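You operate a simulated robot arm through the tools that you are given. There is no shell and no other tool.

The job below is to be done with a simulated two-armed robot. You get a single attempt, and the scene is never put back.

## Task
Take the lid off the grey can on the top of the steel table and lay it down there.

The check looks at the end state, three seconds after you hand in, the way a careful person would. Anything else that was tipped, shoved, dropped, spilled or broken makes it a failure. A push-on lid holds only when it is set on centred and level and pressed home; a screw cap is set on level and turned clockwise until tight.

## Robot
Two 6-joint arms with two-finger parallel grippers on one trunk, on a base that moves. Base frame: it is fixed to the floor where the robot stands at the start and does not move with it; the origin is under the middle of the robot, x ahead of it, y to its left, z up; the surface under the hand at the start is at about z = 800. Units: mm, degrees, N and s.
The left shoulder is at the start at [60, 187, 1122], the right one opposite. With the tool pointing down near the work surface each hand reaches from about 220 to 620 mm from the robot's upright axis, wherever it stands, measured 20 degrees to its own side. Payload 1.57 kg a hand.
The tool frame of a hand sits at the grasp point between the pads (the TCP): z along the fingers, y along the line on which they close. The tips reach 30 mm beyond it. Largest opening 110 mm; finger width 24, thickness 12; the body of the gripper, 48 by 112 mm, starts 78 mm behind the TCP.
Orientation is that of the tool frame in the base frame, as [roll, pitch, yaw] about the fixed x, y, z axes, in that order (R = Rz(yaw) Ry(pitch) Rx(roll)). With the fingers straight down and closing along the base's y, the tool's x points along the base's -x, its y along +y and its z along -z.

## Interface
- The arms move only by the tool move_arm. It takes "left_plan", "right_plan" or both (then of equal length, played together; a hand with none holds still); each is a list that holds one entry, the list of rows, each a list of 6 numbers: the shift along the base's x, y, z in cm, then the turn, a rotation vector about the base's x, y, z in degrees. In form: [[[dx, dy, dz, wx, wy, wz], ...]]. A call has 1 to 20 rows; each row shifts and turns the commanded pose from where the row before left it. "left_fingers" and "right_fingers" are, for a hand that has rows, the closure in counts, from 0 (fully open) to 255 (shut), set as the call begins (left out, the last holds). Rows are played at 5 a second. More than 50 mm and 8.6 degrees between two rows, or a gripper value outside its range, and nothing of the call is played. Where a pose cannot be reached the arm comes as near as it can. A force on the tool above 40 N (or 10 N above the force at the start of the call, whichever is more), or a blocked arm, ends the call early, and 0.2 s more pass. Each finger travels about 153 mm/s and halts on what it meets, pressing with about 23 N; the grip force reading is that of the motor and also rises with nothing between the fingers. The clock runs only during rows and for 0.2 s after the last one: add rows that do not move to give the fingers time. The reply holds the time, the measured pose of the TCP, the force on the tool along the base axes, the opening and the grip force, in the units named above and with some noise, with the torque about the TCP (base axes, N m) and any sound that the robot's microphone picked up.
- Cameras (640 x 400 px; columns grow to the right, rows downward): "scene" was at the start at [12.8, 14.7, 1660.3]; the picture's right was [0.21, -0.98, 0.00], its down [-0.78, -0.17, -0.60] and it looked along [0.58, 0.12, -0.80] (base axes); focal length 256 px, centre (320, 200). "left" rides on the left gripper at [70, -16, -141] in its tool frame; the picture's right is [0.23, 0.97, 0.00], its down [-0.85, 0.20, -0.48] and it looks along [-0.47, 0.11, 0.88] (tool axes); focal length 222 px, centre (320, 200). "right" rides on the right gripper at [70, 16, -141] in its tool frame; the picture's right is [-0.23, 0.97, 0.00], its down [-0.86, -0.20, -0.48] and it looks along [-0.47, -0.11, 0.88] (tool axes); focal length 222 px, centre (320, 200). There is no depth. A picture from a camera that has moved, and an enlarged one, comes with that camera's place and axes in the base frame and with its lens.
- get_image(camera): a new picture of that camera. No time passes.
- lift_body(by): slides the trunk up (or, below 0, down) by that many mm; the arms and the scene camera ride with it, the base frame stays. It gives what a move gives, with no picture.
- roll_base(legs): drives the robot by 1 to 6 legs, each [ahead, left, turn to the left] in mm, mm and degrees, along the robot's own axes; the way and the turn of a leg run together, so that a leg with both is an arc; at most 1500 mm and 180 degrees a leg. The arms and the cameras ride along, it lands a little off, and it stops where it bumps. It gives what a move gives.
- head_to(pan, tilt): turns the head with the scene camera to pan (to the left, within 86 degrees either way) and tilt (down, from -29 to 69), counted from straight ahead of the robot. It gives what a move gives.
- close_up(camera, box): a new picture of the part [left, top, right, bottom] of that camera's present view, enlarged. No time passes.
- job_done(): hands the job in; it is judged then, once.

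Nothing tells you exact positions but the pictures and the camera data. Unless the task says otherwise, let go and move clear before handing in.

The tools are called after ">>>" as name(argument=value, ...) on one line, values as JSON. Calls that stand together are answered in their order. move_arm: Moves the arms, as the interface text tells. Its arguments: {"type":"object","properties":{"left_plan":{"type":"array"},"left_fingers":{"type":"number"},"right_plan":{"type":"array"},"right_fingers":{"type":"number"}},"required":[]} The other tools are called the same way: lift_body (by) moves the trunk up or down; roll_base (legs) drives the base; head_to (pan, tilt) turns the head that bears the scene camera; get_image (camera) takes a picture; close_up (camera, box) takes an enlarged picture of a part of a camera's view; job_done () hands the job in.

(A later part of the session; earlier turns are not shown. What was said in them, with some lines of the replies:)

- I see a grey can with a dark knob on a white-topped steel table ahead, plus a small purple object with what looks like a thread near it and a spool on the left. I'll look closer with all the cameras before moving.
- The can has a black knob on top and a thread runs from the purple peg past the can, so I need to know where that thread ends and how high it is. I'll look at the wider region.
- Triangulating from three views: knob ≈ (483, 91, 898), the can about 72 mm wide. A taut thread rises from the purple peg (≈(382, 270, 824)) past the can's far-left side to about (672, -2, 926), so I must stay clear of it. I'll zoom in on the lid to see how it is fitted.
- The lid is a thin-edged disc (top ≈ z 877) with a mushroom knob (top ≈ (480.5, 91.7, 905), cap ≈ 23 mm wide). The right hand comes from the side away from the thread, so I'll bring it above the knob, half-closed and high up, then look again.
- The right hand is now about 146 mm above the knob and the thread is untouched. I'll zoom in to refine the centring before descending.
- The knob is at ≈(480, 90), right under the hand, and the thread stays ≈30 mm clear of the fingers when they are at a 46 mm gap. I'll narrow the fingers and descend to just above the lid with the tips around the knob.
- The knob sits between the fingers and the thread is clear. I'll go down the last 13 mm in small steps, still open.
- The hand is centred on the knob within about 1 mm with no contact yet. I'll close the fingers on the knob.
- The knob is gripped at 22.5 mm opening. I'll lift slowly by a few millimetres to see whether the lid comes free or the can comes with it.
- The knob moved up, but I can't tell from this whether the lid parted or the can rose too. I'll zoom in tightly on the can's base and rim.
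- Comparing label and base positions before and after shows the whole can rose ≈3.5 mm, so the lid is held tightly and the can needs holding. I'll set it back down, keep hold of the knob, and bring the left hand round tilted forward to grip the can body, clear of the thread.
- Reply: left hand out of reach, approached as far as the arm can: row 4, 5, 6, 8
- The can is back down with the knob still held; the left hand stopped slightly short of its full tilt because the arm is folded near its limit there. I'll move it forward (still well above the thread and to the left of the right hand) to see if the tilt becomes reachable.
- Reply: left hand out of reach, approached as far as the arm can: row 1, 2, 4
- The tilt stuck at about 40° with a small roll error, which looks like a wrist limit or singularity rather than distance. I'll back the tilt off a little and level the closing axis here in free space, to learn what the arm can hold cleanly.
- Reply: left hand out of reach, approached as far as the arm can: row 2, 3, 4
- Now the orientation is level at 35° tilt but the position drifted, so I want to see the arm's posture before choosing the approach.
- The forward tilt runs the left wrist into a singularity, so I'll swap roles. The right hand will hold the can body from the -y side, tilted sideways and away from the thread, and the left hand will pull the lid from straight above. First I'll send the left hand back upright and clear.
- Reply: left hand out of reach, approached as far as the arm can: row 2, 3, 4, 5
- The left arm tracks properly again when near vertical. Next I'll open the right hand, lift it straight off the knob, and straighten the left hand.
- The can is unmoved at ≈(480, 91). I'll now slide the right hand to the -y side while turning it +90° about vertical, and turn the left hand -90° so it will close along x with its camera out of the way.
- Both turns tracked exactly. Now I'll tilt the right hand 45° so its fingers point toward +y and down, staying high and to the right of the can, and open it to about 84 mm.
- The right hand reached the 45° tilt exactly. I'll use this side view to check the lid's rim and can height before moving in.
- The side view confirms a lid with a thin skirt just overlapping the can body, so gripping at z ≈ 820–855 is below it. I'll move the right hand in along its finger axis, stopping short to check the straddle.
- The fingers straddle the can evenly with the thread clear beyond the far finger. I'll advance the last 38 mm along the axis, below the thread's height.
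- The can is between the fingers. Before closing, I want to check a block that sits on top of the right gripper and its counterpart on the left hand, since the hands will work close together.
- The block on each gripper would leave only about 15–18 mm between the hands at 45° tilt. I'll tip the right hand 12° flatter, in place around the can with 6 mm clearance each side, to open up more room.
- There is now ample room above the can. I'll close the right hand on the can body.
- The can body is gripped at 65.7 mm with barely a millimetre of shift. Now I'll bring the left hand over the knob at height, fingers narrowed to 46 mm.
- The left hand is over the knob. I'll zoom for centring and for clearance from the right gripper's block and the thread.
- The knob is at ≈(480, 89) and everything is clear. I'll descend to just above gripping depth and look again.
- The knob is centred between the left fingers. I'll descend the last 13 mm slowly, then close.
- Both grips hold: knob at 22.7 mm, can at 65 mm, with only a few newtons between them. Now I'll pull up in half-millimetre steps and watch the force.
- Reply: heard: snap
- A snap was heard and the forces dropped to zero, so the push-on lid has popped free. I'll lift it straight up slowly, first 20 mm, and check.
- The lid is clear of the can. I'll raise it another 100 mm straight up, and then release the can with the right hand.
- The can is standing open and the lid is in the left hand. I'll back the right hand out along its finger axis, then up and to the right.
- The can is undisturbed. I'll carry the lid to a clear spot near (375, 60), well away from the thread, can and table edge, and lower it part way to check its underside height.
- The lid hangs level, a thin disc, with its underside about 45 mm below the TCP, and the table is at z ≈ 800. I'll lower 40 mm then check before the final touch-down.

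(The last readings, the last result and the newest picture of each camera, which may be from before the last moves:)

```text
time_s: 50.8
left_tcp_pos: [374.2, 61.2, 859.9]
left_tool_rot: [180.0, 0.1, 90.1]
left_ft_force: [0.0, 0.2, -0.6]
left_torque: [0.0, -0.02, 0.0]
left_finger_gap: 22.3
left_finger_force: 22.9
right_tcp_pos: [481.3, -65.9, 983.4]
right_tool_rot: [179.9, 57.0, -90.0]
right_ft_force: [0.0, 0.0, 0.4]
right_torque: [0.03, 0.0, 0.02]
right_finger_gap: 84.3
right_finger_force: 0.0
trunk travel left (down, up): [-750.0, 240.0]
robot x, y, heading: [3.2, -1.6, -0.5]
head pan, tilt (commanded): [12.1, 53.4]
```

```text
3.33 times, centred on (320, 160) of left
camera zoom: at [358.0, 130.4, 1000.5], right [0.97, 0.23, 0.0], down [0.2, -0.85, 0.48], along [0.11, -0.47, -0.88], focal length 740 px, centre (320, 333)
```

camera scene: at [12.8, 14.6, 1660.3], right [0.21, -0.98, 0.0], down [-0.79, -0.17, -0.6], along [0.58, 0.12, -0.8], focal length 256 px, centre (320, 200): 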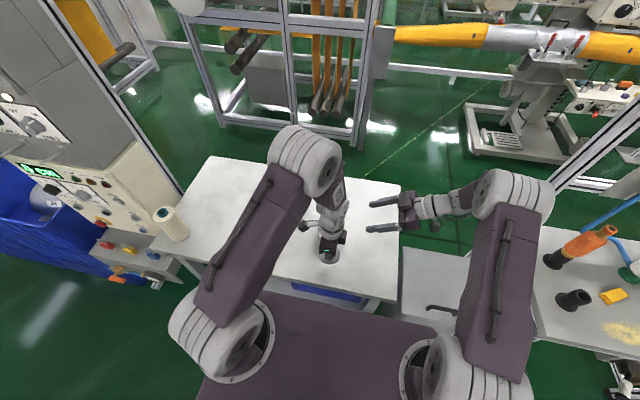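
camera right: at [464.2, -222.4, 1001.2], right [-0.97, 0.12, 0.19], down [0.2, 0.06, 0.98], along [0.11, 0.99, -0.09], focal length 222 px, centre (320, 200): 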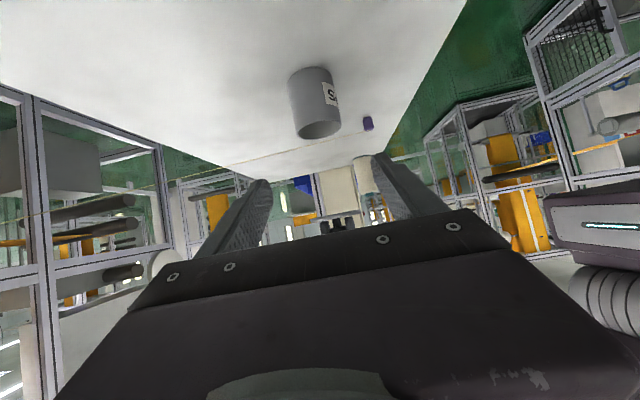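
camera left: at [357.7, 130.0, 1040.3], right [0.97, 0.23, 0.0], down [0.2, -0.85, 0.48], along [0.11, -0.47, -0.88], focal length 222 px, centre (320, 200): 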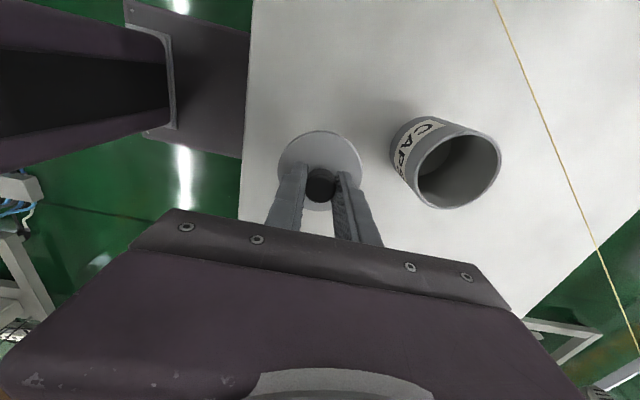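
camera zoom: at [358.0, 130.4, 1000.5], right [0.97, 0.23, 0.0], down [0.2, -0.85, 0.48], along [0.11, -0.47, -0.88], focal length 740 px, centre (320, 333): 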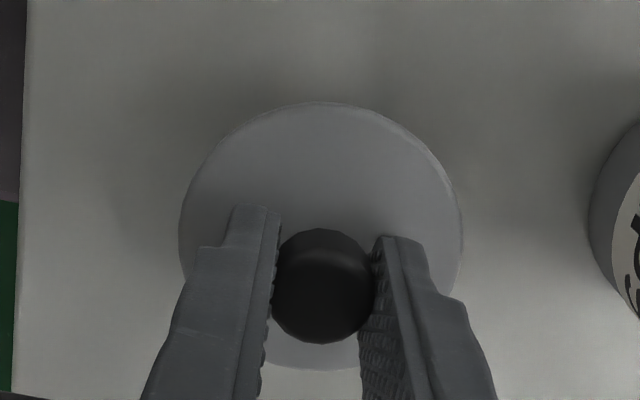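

It is still a little above the table. I'll continue in small steps watching the vertical force.

>>> move_arm(left_plan=[[[0, 0, -0.2, 0, 0, 0], [0, 0, -0.2, 0, 0, 0], [0, 0, -0.2, 0, 0, 0], [0, 0, 0, 0, 0, 0]]])

>>> close_up(camera="right", box=[360, 30, 460, 110])

>>> close_up(camera="scene", box=[310, 240, 360, 280])

```text
time_s: 51.8
left_tcp_pos: [374.2, 60.9, 853.4]
left_tool_rot: [179.9, 0.0, 90.3]
left_ft_force: [0.5, 0.8, 0.6]
left_torque: [-0.01, -0.02, -0.01]
left_finger_gap: 22.4
left_finger_force: 23.5
right_tcp_pos: [480.4, -65.7, 982.9]
right_tool_rot: [-179.9, 57.0, -90.0]
right_ft_force: [0.6, 0.1, 0.1]
right_torque: [0.01, 0.01, -0.03]
right_finger_gap: 84.1
right_finger_force: 0.1
trunk travel left (down, up): [-750.0, 240.0]
robot x, y, heading: [0.9, 0.7, 0.1]
head pan, tilt (commanded): [12.1, 53.4]
```

```text
5.00 times, centred on (410, 70) of right
camera zoom: at [464.1, -222.3, 1001.0], right [-0.97, 0.12, 0.19], down [0.2, 0.06, 0.98], along [0.11, 0.99, -0.09], focal length 1111 px, centre (-130, 850)
```

zoom: 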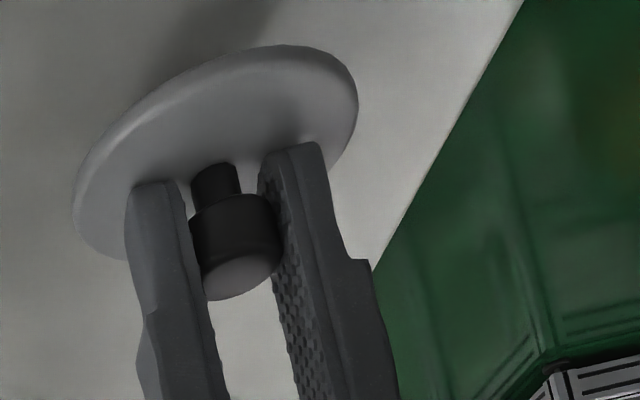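

```text
10.00 times, centred on (335, 260) of scene
camera zoom: at [12.8, 14.6, 1660.3], right [0.21, -0.98, 0.0], down [-0.79, -0.17, -0.6], along [0.58, 0.12, -0.8], focal length 2564 px, centre (170, -400)
```

zoom: 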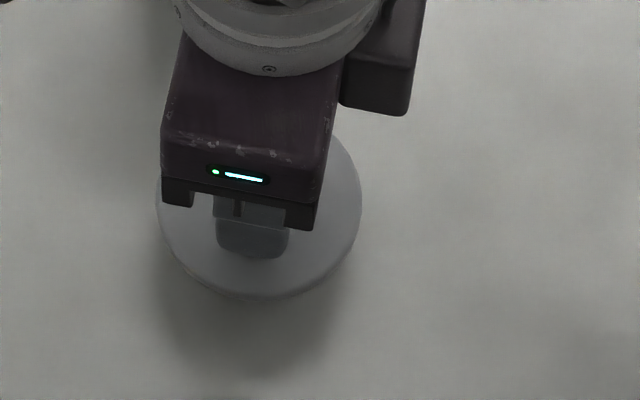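

The shadow is still offset from the lid, so I'll keep lowering in small steps.

>>> move_arm(left_plan=[[[0, 0, -0.15, 0, 0, 0], [0, 0, -0.15, 0, 0, 0], [0, 0, 0, 0, 0, 0]]])

>>> close_up(camera="right", box=[360, 20, 460, 100])

>>> close_up(camera="scene", box=[310, 240, 360, 280])

```text
time_s: 52.6
left_tcp_pos: [374.6, 61.1, 851.1]
left_tool_rot: [179.9, 0.1, 90.1]
left_ft_force: [0.2, -0.2, 0.7]
left_torque: [0.0, 0.01, 0.04]
left_finger_gap: 22.6
left_finger_force: 23.3
right_tcp_pos: [478.6, -66.1, 982.9]
right_tool_rot: [180.0, 57.0, -89.9]
right_ft_force: [0.9, 0.9, 0.3]
right_torque: [0.0, 0.03, 0.0]
right_finger_gap: 84.0
right_finger_force: 0.0
trunk travel left (down, up): [-750.0, 240.0]
robot x, y, heading: [0.9, 1.1, -0.1]
head pan, tilt (commanded): [12.1, 53.4]
```

```text
5.00 times, centred on (410, 60) of right
camera zoom: at [464.1, -222.3, 1001.0], right [-0.97, 0.12, 0.19], down [0.2, 0.06, 0.98], along [0.11, 0.99, -0.09], focal length 1111 px, centre (-130, 900)
```

zoom: 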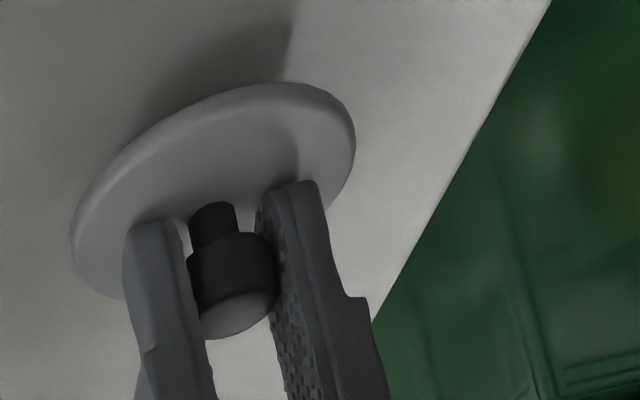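

```text
10.00 times, centred on (335, 260) of scene
camera zoom: at [12.8, 14.6, 1660.3], right [0.21, -0.98, 0.0], down [-0.79, -0.17, -0.6], along [0.58, 0.12, -0.8], focal length 2564 px, centre (170, -400)
```

zoom: 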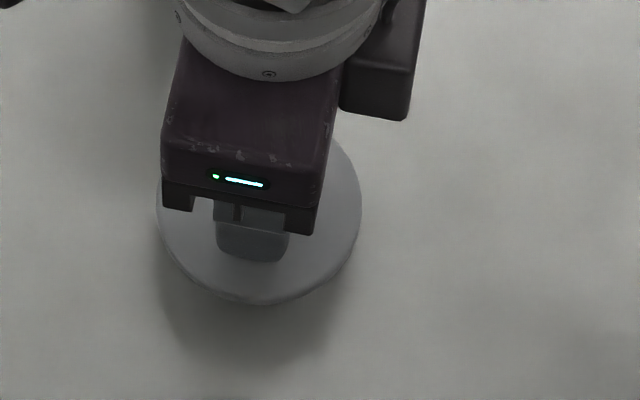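

The gap is shrinking but there's no contact force yet. I'll lower in 1 mm steps.

>>> move_arm(left_plan=[[[0, 0, -0.1, 0, 0, 0], [0, 0, -0.1, 0, 0, 0], [0, 0, 0, 0, 0, 0]]])

>>> close_up(camera="right", box=[360, 20, 460, 100])

>>> move_arm(left_plan=[[[0, 0, -0.1, 0, 0, 0], [0, 0, -0.1, 0, 0, 0], [0, 0, 0, 0, 0, 0]]])

>>> close_up(camera="right", box=[360, 20, 460, 100])

```text
time_s: 53.4
left_tcp_pos: [374.0, 59.8, 849.8]
left_tool_rot: [179.8, 0.1, 90.2]
left_ft_force: [0.7, 0.0, 0.1]
left_torque: [0.02, 0.02, -0.02]
left_finger_gap: 22.4
left_finger_force: 22.9
right_tcp_pos: [479.7, -66.4, 982.9]
right_tool_rot: [180.0, 57.0, -90.0]
right_ft_force: [1.2, -1.1, -0.5]
right_torque: [-0.02, 0.01, -0.06]
right_finger_gap: 84.1
right_finger_force: 0.1
trunk travel left (down, up): [-750.0, 240.0]
robot x, y, heading: [3.5, -1.2, 0.2]
head pan, tilt (commanded): [12.1, 53.4]
```

```text
5.00 times, centred on (410, 60) of right
camera zoom: at [464.1, -222.3, 1001.0], right [-0.97, 0.12, 0.19], down [0.2, 0.06, 0.98], along [0.11, 0.99, -0.09], focal length 1111 px, centre (-130, 900)
```

zoom: 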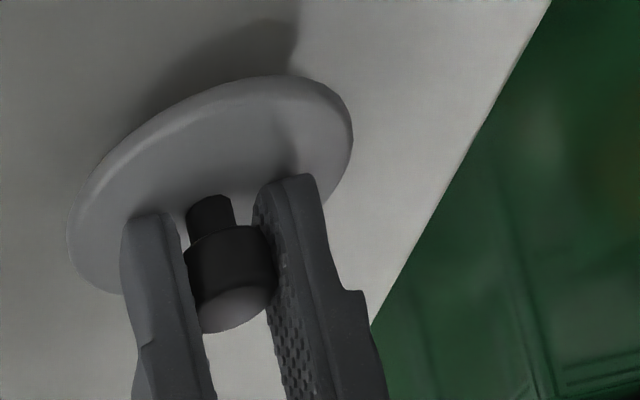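

```text
time_s: 54.2
left_tcp_pos: [374.0, 60.9, 847.7]
left_tool_rot: [179.8, 0.1, 90.2]
left_ft_force: [0.6, 0.1, -0.1]
left_torque: [-0.01, 0.03, -0.02]
left_finger_gap: 22.4
left_finger_force: 22.5
right_tcp_pos: [480.3, -66.6, 982.8]
right_tool_rot: [-179.9, 57.1, -89.9]
right_ft_force: [0.2, 0.4, -0.7]
right_torque: [0.0, 0.0, 0.01]
right_finger_gap: 83.9
right_finger_force: 0.0
trunk travel left (down, up): [-750.0, 240.0]
robot x, y, heading: [2.3, -0.8, 0.1]
head pan, tilt (commanded): [12.1, 53.4]
```

```text
5.00 times, centred on (410, 60) of right
camera zoom: at [464.1, -222.3, 1001.0], right [-0.97, 0.12, 0.19], down [0.2, 0.06, 0.98], along [0.11, 0.99, -0.09], focal length 1111 px, centre (-130, 900)
```

zoom: 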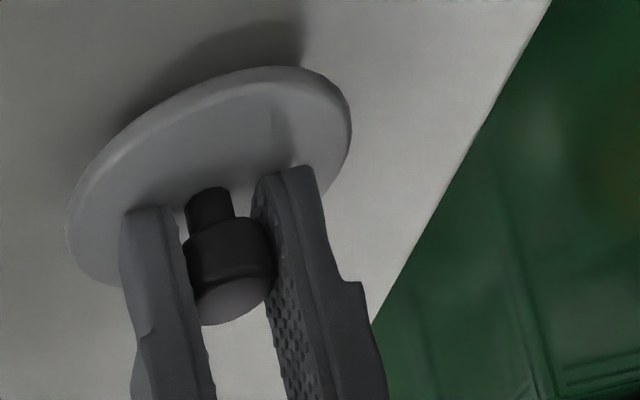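

Still no contact; about 4–6 mm should remain. I'll continue with 1 mm steps.

>>> move_arm(left_plan=[[[0, 0, -0.1, 0, 0, 0], [0, 0, -0.1, 0, 0, 0], [0, 0, 0, 0, 0, 0]]])

>>> move_arm(left_plan=[[[0, 0, -0.1, 0, 0, 0], [0, 0, 0, 0, 0, 0]]])

>>> close_up(camera="right", box=[360, 20, 460, 100])

>>> close_up(camera="scene", box=[310, 240, 360, 280])

```text
time_s: 55.0
left_tcp_pos: [374.1, 60.4, 845.5]
left_tool_rot: [179.8, 0.1, 90.2]
left_ft_force: [0.3, 0.6, -0.8]
left_torque: [-0.02, 0.03, -0.02]
left_finger_gap: 22.5
left_finger_force: 22.8
right_tcp_pos: [479.6, -66.2, 984.2]
right_tool_rot: [179.9, 57.0, -90.0]
right_ft_force: [0.3, 0.4, 0.1]
right_torque: [0.04, -0.03, -0.01]
right_finger_gap: 84.3
right_finger_force: 0.0
trunk travel left (down, up): [-750.0, 240.0]
robot x, y, heading: [-0.7, 2.1, 0.0]
head pan, tilt (commanded): [12.1, 53.4]
```

```text
time_s: 55.6
left_tcp_pos: [374.1, 59.1, 844.9]
left_tool_rot: [179.9, 0.2, 90.2]
left_ft_force: [-0.1, 0.3, -0.2]
left_torque: [0.02, -0.01, 0.01]
left_finger_gap: 22.6
left_finger_force: 23.3
right_tcp_pos: [480.4, -66.2, 982.7]
right_tool_rot: [-180.0, 57.0, -90.0]
right_ft_force: [-0.3, 0.0, -0.8]
right_torque: [0.0, 0.01, 0.02]
right_finger_gap: 84.3
right_finger_force: 0.1
trunk travel left (down, up): [-750.0, 240.0]
robot x, y, heading: [1.6, 2.5, -0.1]
head pan, tilt (commanded): [12.1, 53.4]
```

```text
5.00 times, centred on (410, 60) of right
camera zoom: at [464.1, -222.3, 1001.0], right [-0.97, 0.12, 0.19], down [0.2, 0.06, 0.98], along [0.11, 0.99, -0.09], focal length 1111 px, centre (-130, 900)
```

zoom: 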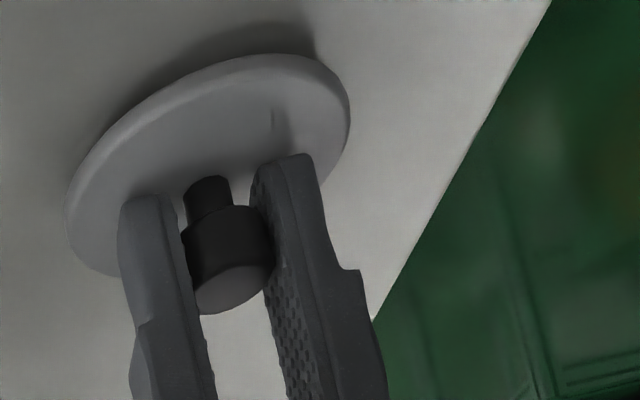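

```text
10.00 times, centred on (335, 260) of scene
camera zoom: at [12.8, 14.6, 1660.3], right [0.21, -0.98, 0.0], down [-0.79, -0.17, -0.6], along [0.58, 0.12, -0.8], focal length 2564 px, centre (170, -400)
```

zoom: 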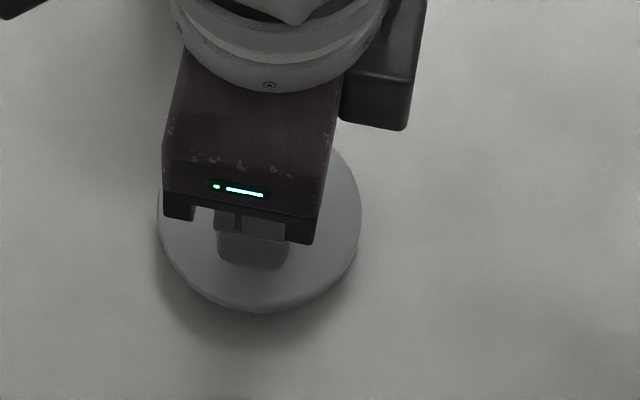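

The shadow is now tight around the lid, so contact should come within a couple of millimetres. I'll step down 1 mm at a time.

>>> move_arm(left_plan=[[[0, 0, -0.1, 0, 0, 0], [0, 0, 0, 0, 0, 0]]])

>>> move_arm(left_plan=[[[0, 0, -0.1, 0, 0, 0], [0, 0, 0, 0, 0, 0]]])

>>> close_up(camera="right", box=[360, 20, 460, 100])

```text
time_s: 56.2
left_tcp_pos: [373.8, 59.8, 843.4]
left_tool_rot: [179.9, 0.1, 90.2]
left_ft_force: [-0.1, -0.5, 0.3]
left_torque: [-0.02, -0.01, 0.02]
left_finger_gap: 22.5
left_finger_force: 22.8
right_tcp_pos: [480.2, -66.6, 984.5]
right_tool_rot: [180.0, 57.1, -90.0]
right_ft_force: [-0.1, 0.0, 0.7]
right_torque: [-0.04, -0.01, -0.03]
right_finger_gap: 84.2
right_finger_force: 0.0
trunk travel left (down, up): [-750.0, 240.0]
robot x, y, heading: [-0.3, 2.1, -0.1]
head pan, tilt (commanded): [12.1, 53.4]
```

```text
time_s: 56.8
left_tcp_pos: [373.4, 60.7, 841.2]
left_tool_rot: [179.9, 0.1, 90.3]
left_ft_force: [0.3, -0.5, -0.3]
left_torque: [0.0, 0.02, 0.0]
left_finger_gap: 22.3
left_finger_force: 23.8
right_tcp_pos: [479.6, -66.0, 984.9]
right_tool_rot: [-180.0, 57.1, -90.1]
right_ft_force: [-0.1, -0.8, -0.2]
right_torque: [0.02, -0.01, -0.02]
right_finger_gap: 84.1
right_finger_force: 0.1
trunk travel left (down, up): [-750.0, 240.0]
robot x, y, heading: [1.7, -2.3, -0.1]
head pan, tilt (commanded): [12.1, 53.4]
```

```text
5.00 times, centred on (410, 60) of right
camera zoom: at [464.1, -222.3, 1001.0], right [-0.97, 0.12, 0.19], down [0.2, 0.06, 0.98], along [0.11, 0.99, -0.09], focal length 1111 px, centre (-130, 900)
```

zoom: 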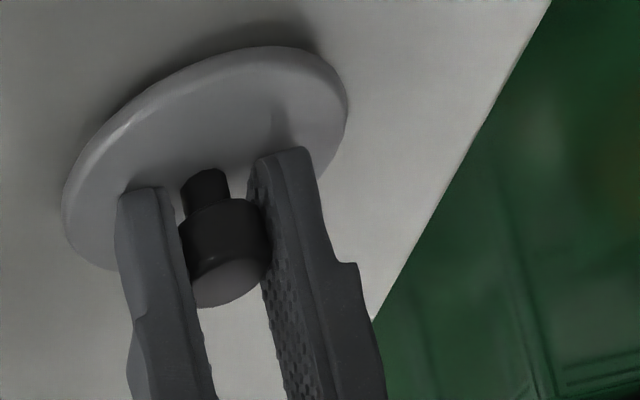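

Still a thin shadow gap, roughly 2–3 mm. I'll continue stepping.

>>> move_arm(left_plan=[[[0, 0, -0.1, 0, 0, 0], [0, 0, 0, 0, 0, 0]]])

>>> move_arm(left_plan=[[[0, 0, -0.1, 0, 0, 0], [0, 0, 0, 0, 0, 0]]])

>>> close_up(camera="right", box=[360, 20, 460, 100])

>>> close_up(camera="scene", box=[310, 240, 360, 280])

```text
time_s: 57.4
left_tcp_pos: [373.0, 60.2, 841.4]
left_tool_rot: [179.9, 0.2, 90.2]
left_ft_force: [0.1, 0.6, -0.6]
left_torque: [0.02, 0.0, 0.0]
left_finger_gap: 22.4
left_finger_force: 23.4
right_tcp_pos: [479.6, -66.0, 983.0]
right_tool_rot: [179.9, 57.0, -90.0]
right_ft_force: [-0.3, 0.3, -0.8]
right_torque: [-0.02, -0.06, 0.0]
right_finger_gap: 84.2
right_finger_force: 0.0
trunk travel left (down, up): [-750.0, 240.0]
robot x, y, heading: [1.3, 2.0, -0.0]
head pan, tilt (commanded): [12.1, 53.4]
```

```text
time_s: 58.0
left_tcp_pos: [374.9, 59.9, 840.7]
left_tool_rot: [179.9, 0.1, 90.2]
left_ft_force: [-0.8, 0.5, -0.7]
left_torque: [-0.03, 0.04, 0.0]
left_finger_gap: 22.3
left_finger_force: 23.1
right_tcp_pos: [479.7, -65.4, 983.5]
right_tool_rot: [180.0, 57.1, -90.0]
right_ft_force: [-0.4, 0.9, -0.3]
right_torque: [-0.02, 0.01, 0.03]
right_finger_gap: 84.2
right_finger_force: 0.1
trunk travel left (down, up): [-750.0, 240.0]
robot x, y, heading: [-3.4, 3.3, 0.1]
head pan, tilt (commanded): [12.1, 53.4]
```

```text
5.00 times, centred on (410, 60) of right
camera zoom: at [464.1, -222.3, 1001.0], right [-0.97, 0.12, 0.19], down [0.2, 0.06, 0.98], along [0.11, 0.99, -0.09], focal length 1111 px, centre (-130, 900)
```

zoom: 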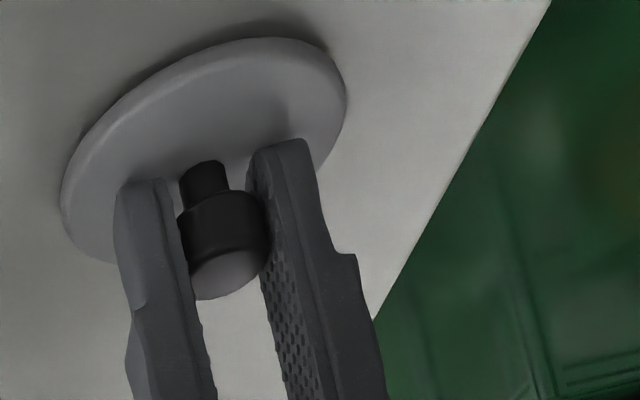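

```text
10.00 times, centred on (335, 260) of scene
camera zoom: at [12.8, 14.6, 1660.3], right [0.21, -0.98, 0.0], down [-0.79, -0.17, -0.6], along [0.58, 0.12, -0.8], focal length 2564 px, centre (170, -400)
```

zoom: 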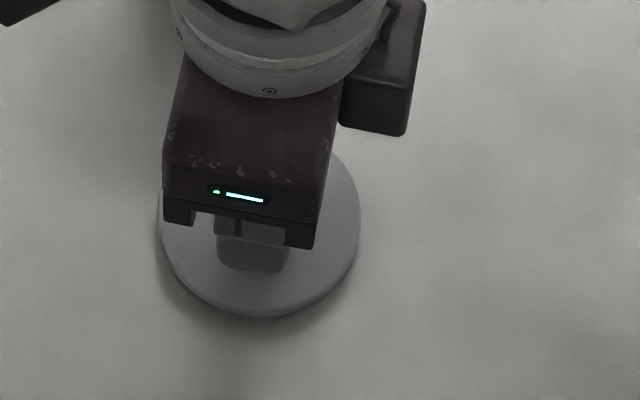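

Nearly down: only a sliver of shadow remains. I'll take further 1 mm steps.

>>> move_arm(left_plan=[[[0, 0, -0.1, 0, 0, 0], [0, 0, 0, 0, 0, 0]]])

>>> move_arm(left_plan=[[[0, 0, -0.1, 0, 0, 0], [0, 0, 0, 0, 0, 0]]])

>>> close_up(camera="right", box=[360, 20, 460, 100])

```text
time_s: 58.6
left_tcp_pos: [373.5, 60.3, 839.4]
left_tool_rot: [180.0, 0.1, 90.2]
left_ft_force: [-0.3, 1.6, -0.8]
left_torque: [-0.01, -0.03, 0.0]
left_finger_gap: 22.4
left_finger_force: 23.3
right_tcp_pos: [480.5, -66.1, 982.8]
right_tool_rot: [-179.9, 57.1, -90.1]
right_ft_force: [-0.2, 0.3, 0.1]
right_torque: [-0.03, 0.03, 0.0]
right_finger_gap: 84.1
right_finger_force: 0.0
trunk travel left (down, up): [-750.0, 240.0]
robot x, y, heading: [-1.9, -1.7, -0.0]
head pan, tilt (commanded): [12.1, 53.4]
```

```text
time_s: 59.2
left_tcp_pos: [374.7, 60.3, 838.1]
left_tool_rot: [179.9, 0.1, 90.2]
left_ft_force: [0.4, -0.5, -0.1]
left_torque: [-0.01, -0.03, -0.01]
left_finger_gap: 22.3
left_finger_force: 23.1
right_tcp_pos: [481.3, -65.9, 984.0]
right_tool_rot: [-180.0, 57.0, -90.0]
right_ft_force: [0.5, -0.7, 0.4]
right_torque: [-0.01, -0.01, 0.01]
right_finger_gap: 84.2
right_finger_force: 0.0
trunk travel left (down, up): [-750.0, 240.0]
robot x, y, heading: [0.7, -1.5, 0.0]
head pan, tilt (commanded): [12.1, 53.4]
```

```text
5.00 times, centred on (410, 60) of right
camera zoom: at [464.1, -222.3, 1001.0], right [-0.97, 0.12, 0.19], down [0.2, 0.06, 0.98], along [0.11, 0.99, -0.09], focal length 1111 px, centre (-130, 900)
```

zoom: 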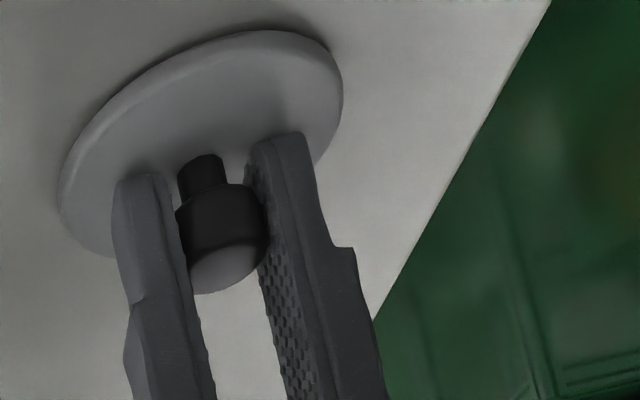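

No contact yet, with the shadow almost closed. I'll keep stepping.

>>> move_arm(left_plan=[[[0, 0, -0.1, 0, 0, 0], [0, 0, 0, 0, 0, 0]]])

>>> move_arm(left_plan=[[[0, 0, -0.1, 0, 0, 0], [0, 0, 0, 0, 0, 0]]])

>>> close_up(camera="right", box=[360, 20, 460, 100])

>>> close_up(camera="scene", box=[310, 240, 360, 280])

```text
time_s: 59.8
left_tcp_pos: [374.7, 60.6, 838.4]
left_tool_rot: [179.9, 0.3, 90.2]
left_ft_force: [-0.7, -1.2, -0.8]
left_torque: [-0.02, -0.01, 0.02]
left_finger_gap: 22.1
left_finger_force: 22.7
right_tcp_pos: [481.0, -66.6, 982.9]
right_tool_rot: [180.0, 57.0, -90.0]
right_ft_force: [0.5, 0.4, -0.7]
right_torque: [0.05, -0.01, 0.0]
right_finger_gap: 84.0
right_finger_force: 0.0
trunk travel left (down, up): [-750.0, 240.0]
robot x, y, heading: [0.6, -3.4, 0.1]
head pan, tilt (commanded): [12.1, 53.4]
```

```text
time_s: 60.4
left_tcp_pos: [373.7, 60.1, 838.0]
left_tool_rot: [179.8, 0.1, 90.3]
left_ft_force: [0.1, 2.3, 10.2]
left_torque: [0.08, 0.02, 0.01]
left_finger_gap: 22.6
left_finger_force: 22.7
right_tcp_pos: [479.9, -64.7, 983.9]
right_tool_rot: [-179.9, 57.0, -89.9]
right_ft_force: [0.3, -0.1, -0.2]
right_torque: [-0.01, 0.0, 0.02]
right_finger_gap: 84.1
right_finger_force: 0.1
trunk travel left (down, up): [-750.0, 240.0]
robot x, y, heading: [-0.8, 2.6, 0.0]
head pan, tilt (commanded): [12.1, 53.4]
```

```text
5.00 times, centred on (410, 60) of right
camera zoom: at [463.6, -222.1, 1001.5], right [-0.97, 0.12, 0.19], down [0.2, 0.06, 0.98], along [0.11, 0.99, -0.09], focal length 1111 px, centre (-130, 900)
```

zoom: 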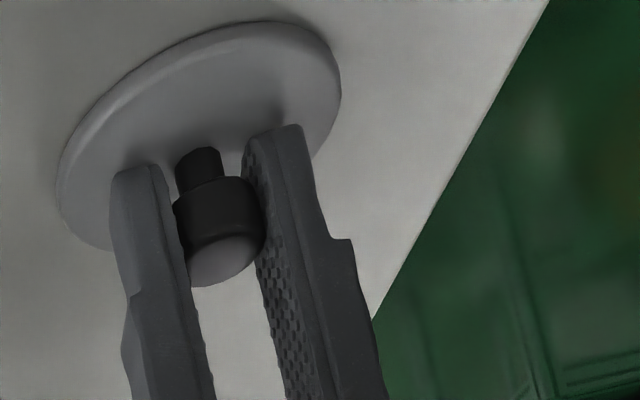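

```text
10.00 times, centred on (335, 260) of scene
camera zoom: at [11.9, 14.8, 1660.5], right [0.21, -0.98, 0.0], down [-0.78, -0.17, -0.6], along [0.58, 0.12, -0.8], focal length 2564 px, centre (170, -400)
```

zoom: 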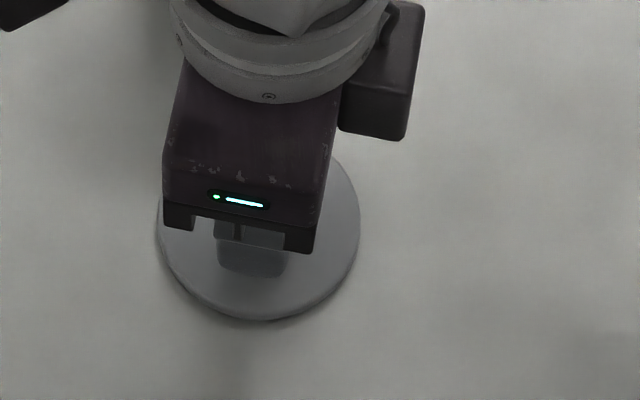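

Contact: 10 N upward on the hand, so the lid is on the table. I'll ease off half a millimetre, then open the fingers to release it.

>>> move_arm(left_plan=[[[0, 0, 0.05, 0, 0, 0], [0, 0, 0, 0, 0, 0]]])

>>> move_arm(left_plan=[[[0, 0, 0, 0, 0, 0], [0, 0, 0, 0, 0, 0], [0, 0, 0, 0, 0, 0]]], left_fingers=140)

>>> close_up(camera="left", box=[240, 90, 400, 220])

>>> close_up(camera="right", box=[360, 10, 460, 90])

```text
time_s: 61.0
left_tcp_pos: [374.0, 59.7, 837.5]
left_tool_rot: [179.8, 0.1, 90.3]
left_ft_force: [-0.1, 1.1, 2.5]
left_torque: [0.0, 0.0, 0.02]
left_finger_gap: 22.3
left_finger_force: 22.9
right_tcp_pos: [480.3, -67.3, 983.7]
right_tool_rot: [-180.0, 57.0, -90.0]
right_ft_force: [-0.4, 0.3, -0.4]
right_torque: [-0.04, 0.0, -0.02]
right_finger_gap: 84.1
right_finger_force: 0.1
trunk travel left (down, up): [-750.0, 240.0]
robot x, y, heading: [0.3, -0.8, 0.2]
head pan, tilt (commanded): [12.1, 53.4]
```

```text
time_s: 61.8
left_tcp_pos: [375.0, 60.3, 836.3]
left_tool_rot: [179.8, 0.1, 90.2]
left_ft_force: [-0.3, 1.4, 0.0]
left_torque: [-0.02, 0.01, 0.02]
left_finger_gap: 49.7
left_finger_force: 0.0
right_tcp_pos: [478.8, -65.4, 983.2]
right_tool_rot: [180.0, 57.0, -90.0]
right_ft_force: [-0.2, -0.6, 1.0]
right_torque: [0.0, -0.03, -0.01]
right_finger_gap: 84.4
right_finger_force: 0.2
trunk travel left (down, up): [-750.0, 240.0]
robot x, y, heading: [-3.3, -0.1, -0.0]
head pan, tilt (commanded): [12.1, 53.4]
```

```text
3.08 times, centred on (320, 155) of left
camera zoom: at [357.8, 130.0, 977.2], right [0.97, 0.23, 0.0], down [0.2, -0.85, 0.48], along [0.11, -0.47, -0.88], focal length 684 px, centre (320, 338)
```

zoom: 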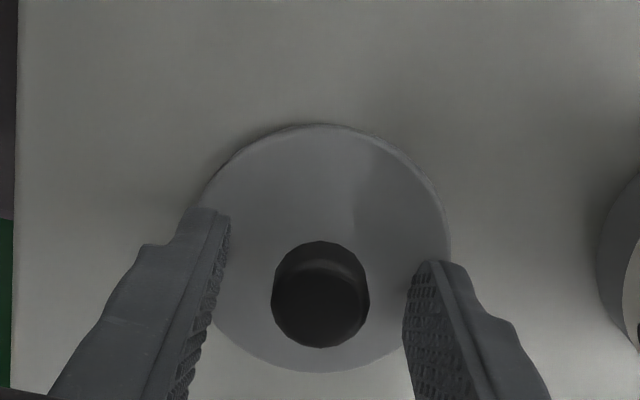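

```text
5.00 times, centred on (410, 50) of right
camera zoom: at [464.1, -222.4, 1001.0], right [-0.97, 0.12, 0.19], down [0.2, 0.06, 0.98], along [0.11, 0.99, -0.09], focal length 1111 px, centre (-130, 950)
```

zoom: 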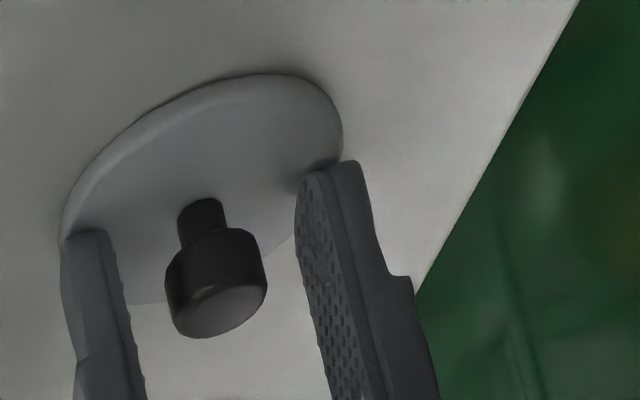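

The lid rests flat and is released. I'll raise the left hand straight up, then move both hands clear.

>>> move_arm(left_plan=[[[0, 0, 0.5, 0, 0, 0], [0, 0, 1.0, 0, 0, 0], [0, 0, 2.0, 0, 0, 0], [0, 0, 2.5, 0, 0, 0], [0, 0, 2.5, 0, 0, 0], [0, 0, 2.5, 0, 0, 0], [0, 0, 2.5, 0, 0, 0], [0, 0, 2.5, 0, 0, 0], [0, 0, 2.5, 0, 0, 0], [0.3, 2.5, 1.0, 0, 0, 0], [0.3, 2.5, 1.0, 0, 0, 0], [0.3, 2.5, 1.0, 0, 0, 0], [0.3, 2.5, 1.0, 0, 0, 0], [0.3, 2.5, 0.5, 0, 0, 0], [0.3, 2.5, 0, 0, 0, 0], [0.3, 2.5, 0, 0, 0, 0], [0.3, 2.5, 0, 0, 0, 0], [0.3, 2.5, 0, 0, 0, 0], [0, 0, 0, 0, 0, 0]]])

>>> move_arm(right_plan=[[[0, -1.0, 1.5, 0, 0, 0], [0, -1.0, 1.5, 0, 0, 0], [0, -1.0, 1.5, 0, 0, 0], [0, -1.0, 1.5, 0, 0, 0], [0, -1.0, 1.5, 0, 0, 0], [0, 0, 0, 0, 0, 0]]])

>>> get_image(camera="scene")

>>> close_up(camera="scene", box=[240, 170, 410, 310])

>>> get_image(camera="right")

>>> get_image(camera="left")

```text
time_s: 65.8
left_tcp_pos: [402.1, 285.3, 1067.0]
left_tool_rot: [179.9, 0.2, 90.2]
left_ft_force: [0.2, -0.3, -0.1]
left_torque: [0.04, -0.03, -0.03]
left_finger_gap: 49.5
left_finger_force: 0.0
right_tcp_pos: [480.6, -66.3, 983.9]
right_tool_rot: [-179.9, 57.0, -90.0]
right_ft_force: [0.9, 0.2, 0.3]
right_torque: [-0.02, -0.02, 0.0]
right_finger_gap: 84.3
right_finger_force: 0.1
trunk travel left (down, up): [-750.0, 240.0]
robot x, y, heading: [-2.3, -2.7, -0.1]
head pan, tilt (commanded): [12.1, 53.4]
```

```text
time_s: 67.2
left_tcp_pos: [400.9, 285.8, 1067.2]
left_tool_rot: [179.8, 0.1, 90.2]
left_ft_force: [0.7, 0.1, 0.3]
left_torque: [0.01, -0.01, 0.03]
left_finger_gap: 49.5
left_finger_force: 0.1
right_tcp_pos: [480.9, -116.0, 1058.7]
right_tool_rot: [180.0, 57.0, -90.0]
right_ft_force: [-0.2, 0.6, 0.0]
right_torque: [0.01, 0.01, -0.02]
right_finger_gap: 83.9
right_finger_force: 0.0
trunk travel left (down, up): [-750.0, 240.0]
robot x, y, heading: [2.0, 0.7, -0.1]
head pan, tilt (commanded): [12.1, 53.4]
```

```text
taken
camera scene: at [13.1, 14.8, 1660.3], right [0.21, -0.98, 0.0], down [-0.79, -0.17, -0.6], along [0.58, 0.12, -0.8], focal length 256 px, centre (320, 200)
```

scene: 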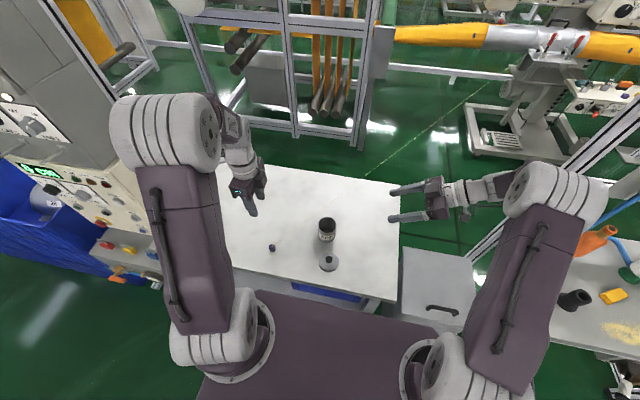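

```text
2.86 times, centred on (325, 240) of scene
camera zoom: at [13.1, 14.8, 1660.3], right [0.21, -0.98, 0.0], down [-0.79, -0.17, -0.6], along [0.58, 0.12, -0.8], focal length 733 px, centre (306, 86)
```

zoom: 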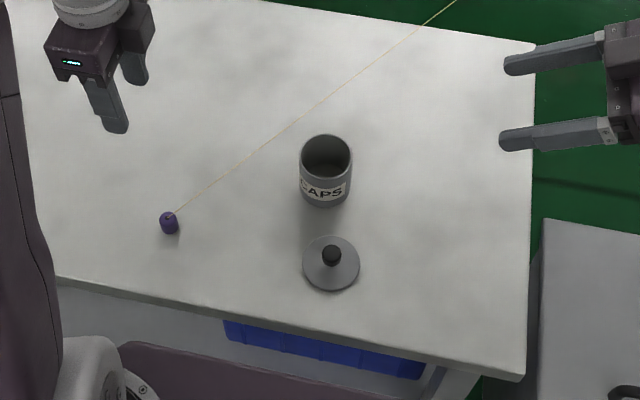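

```text
taken
camera right: at [463.8, -272.6, 1076.3], right [-0.97, 0.12, 0.19], down [0.2, 0.06, 0.98], along [0.11, 0.99, -0.09], focal length 222 px, centre (320, 200)
```

right: 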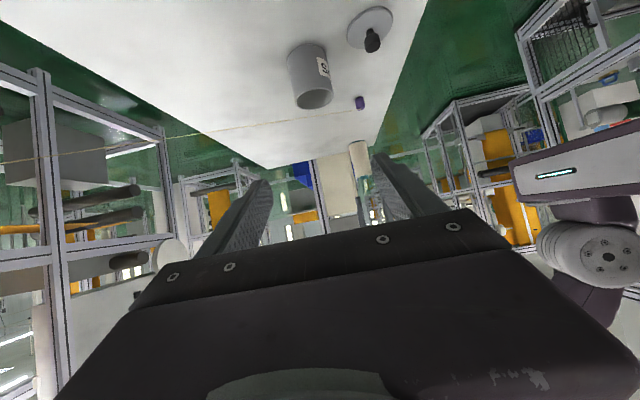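

```text
taken
camera left: at [384.1, 356.0, 1207.5], right [0.97, 0.23, 0.0], down [0.2, -0.85, 0.48], along [0.11, -0.47, -0.88], focal length 222 px, centre (320, 200)
```

left: 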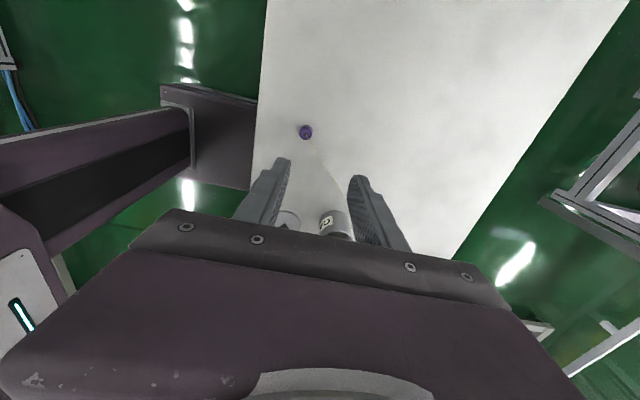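

The lid lies flat on the table, knob up. The open can stands upright where it was, the thread and purple peg look undisturbed, and both hands are clear, so I'll hand in.

>>> job_done()

```text
The job is handed in.
```

The lid is off the grey can and lying flat, knob up, on the steel table at about (375, 60). The open can is still standing upright within a millimetre or two of where it was.

- **Getting it off:** The lid was a tight push-on fit. My first pull raised the whole can about 3.5 mm, so I set it back down. The right hand then held the can body while the left pulled the knob, and the lid came free with a snap.
- **Surroundings:** In the last pictures the thread and purple peg look undisturbed and nothing was knocked over. Both hands had let go and were well clear of the table when I handed in.
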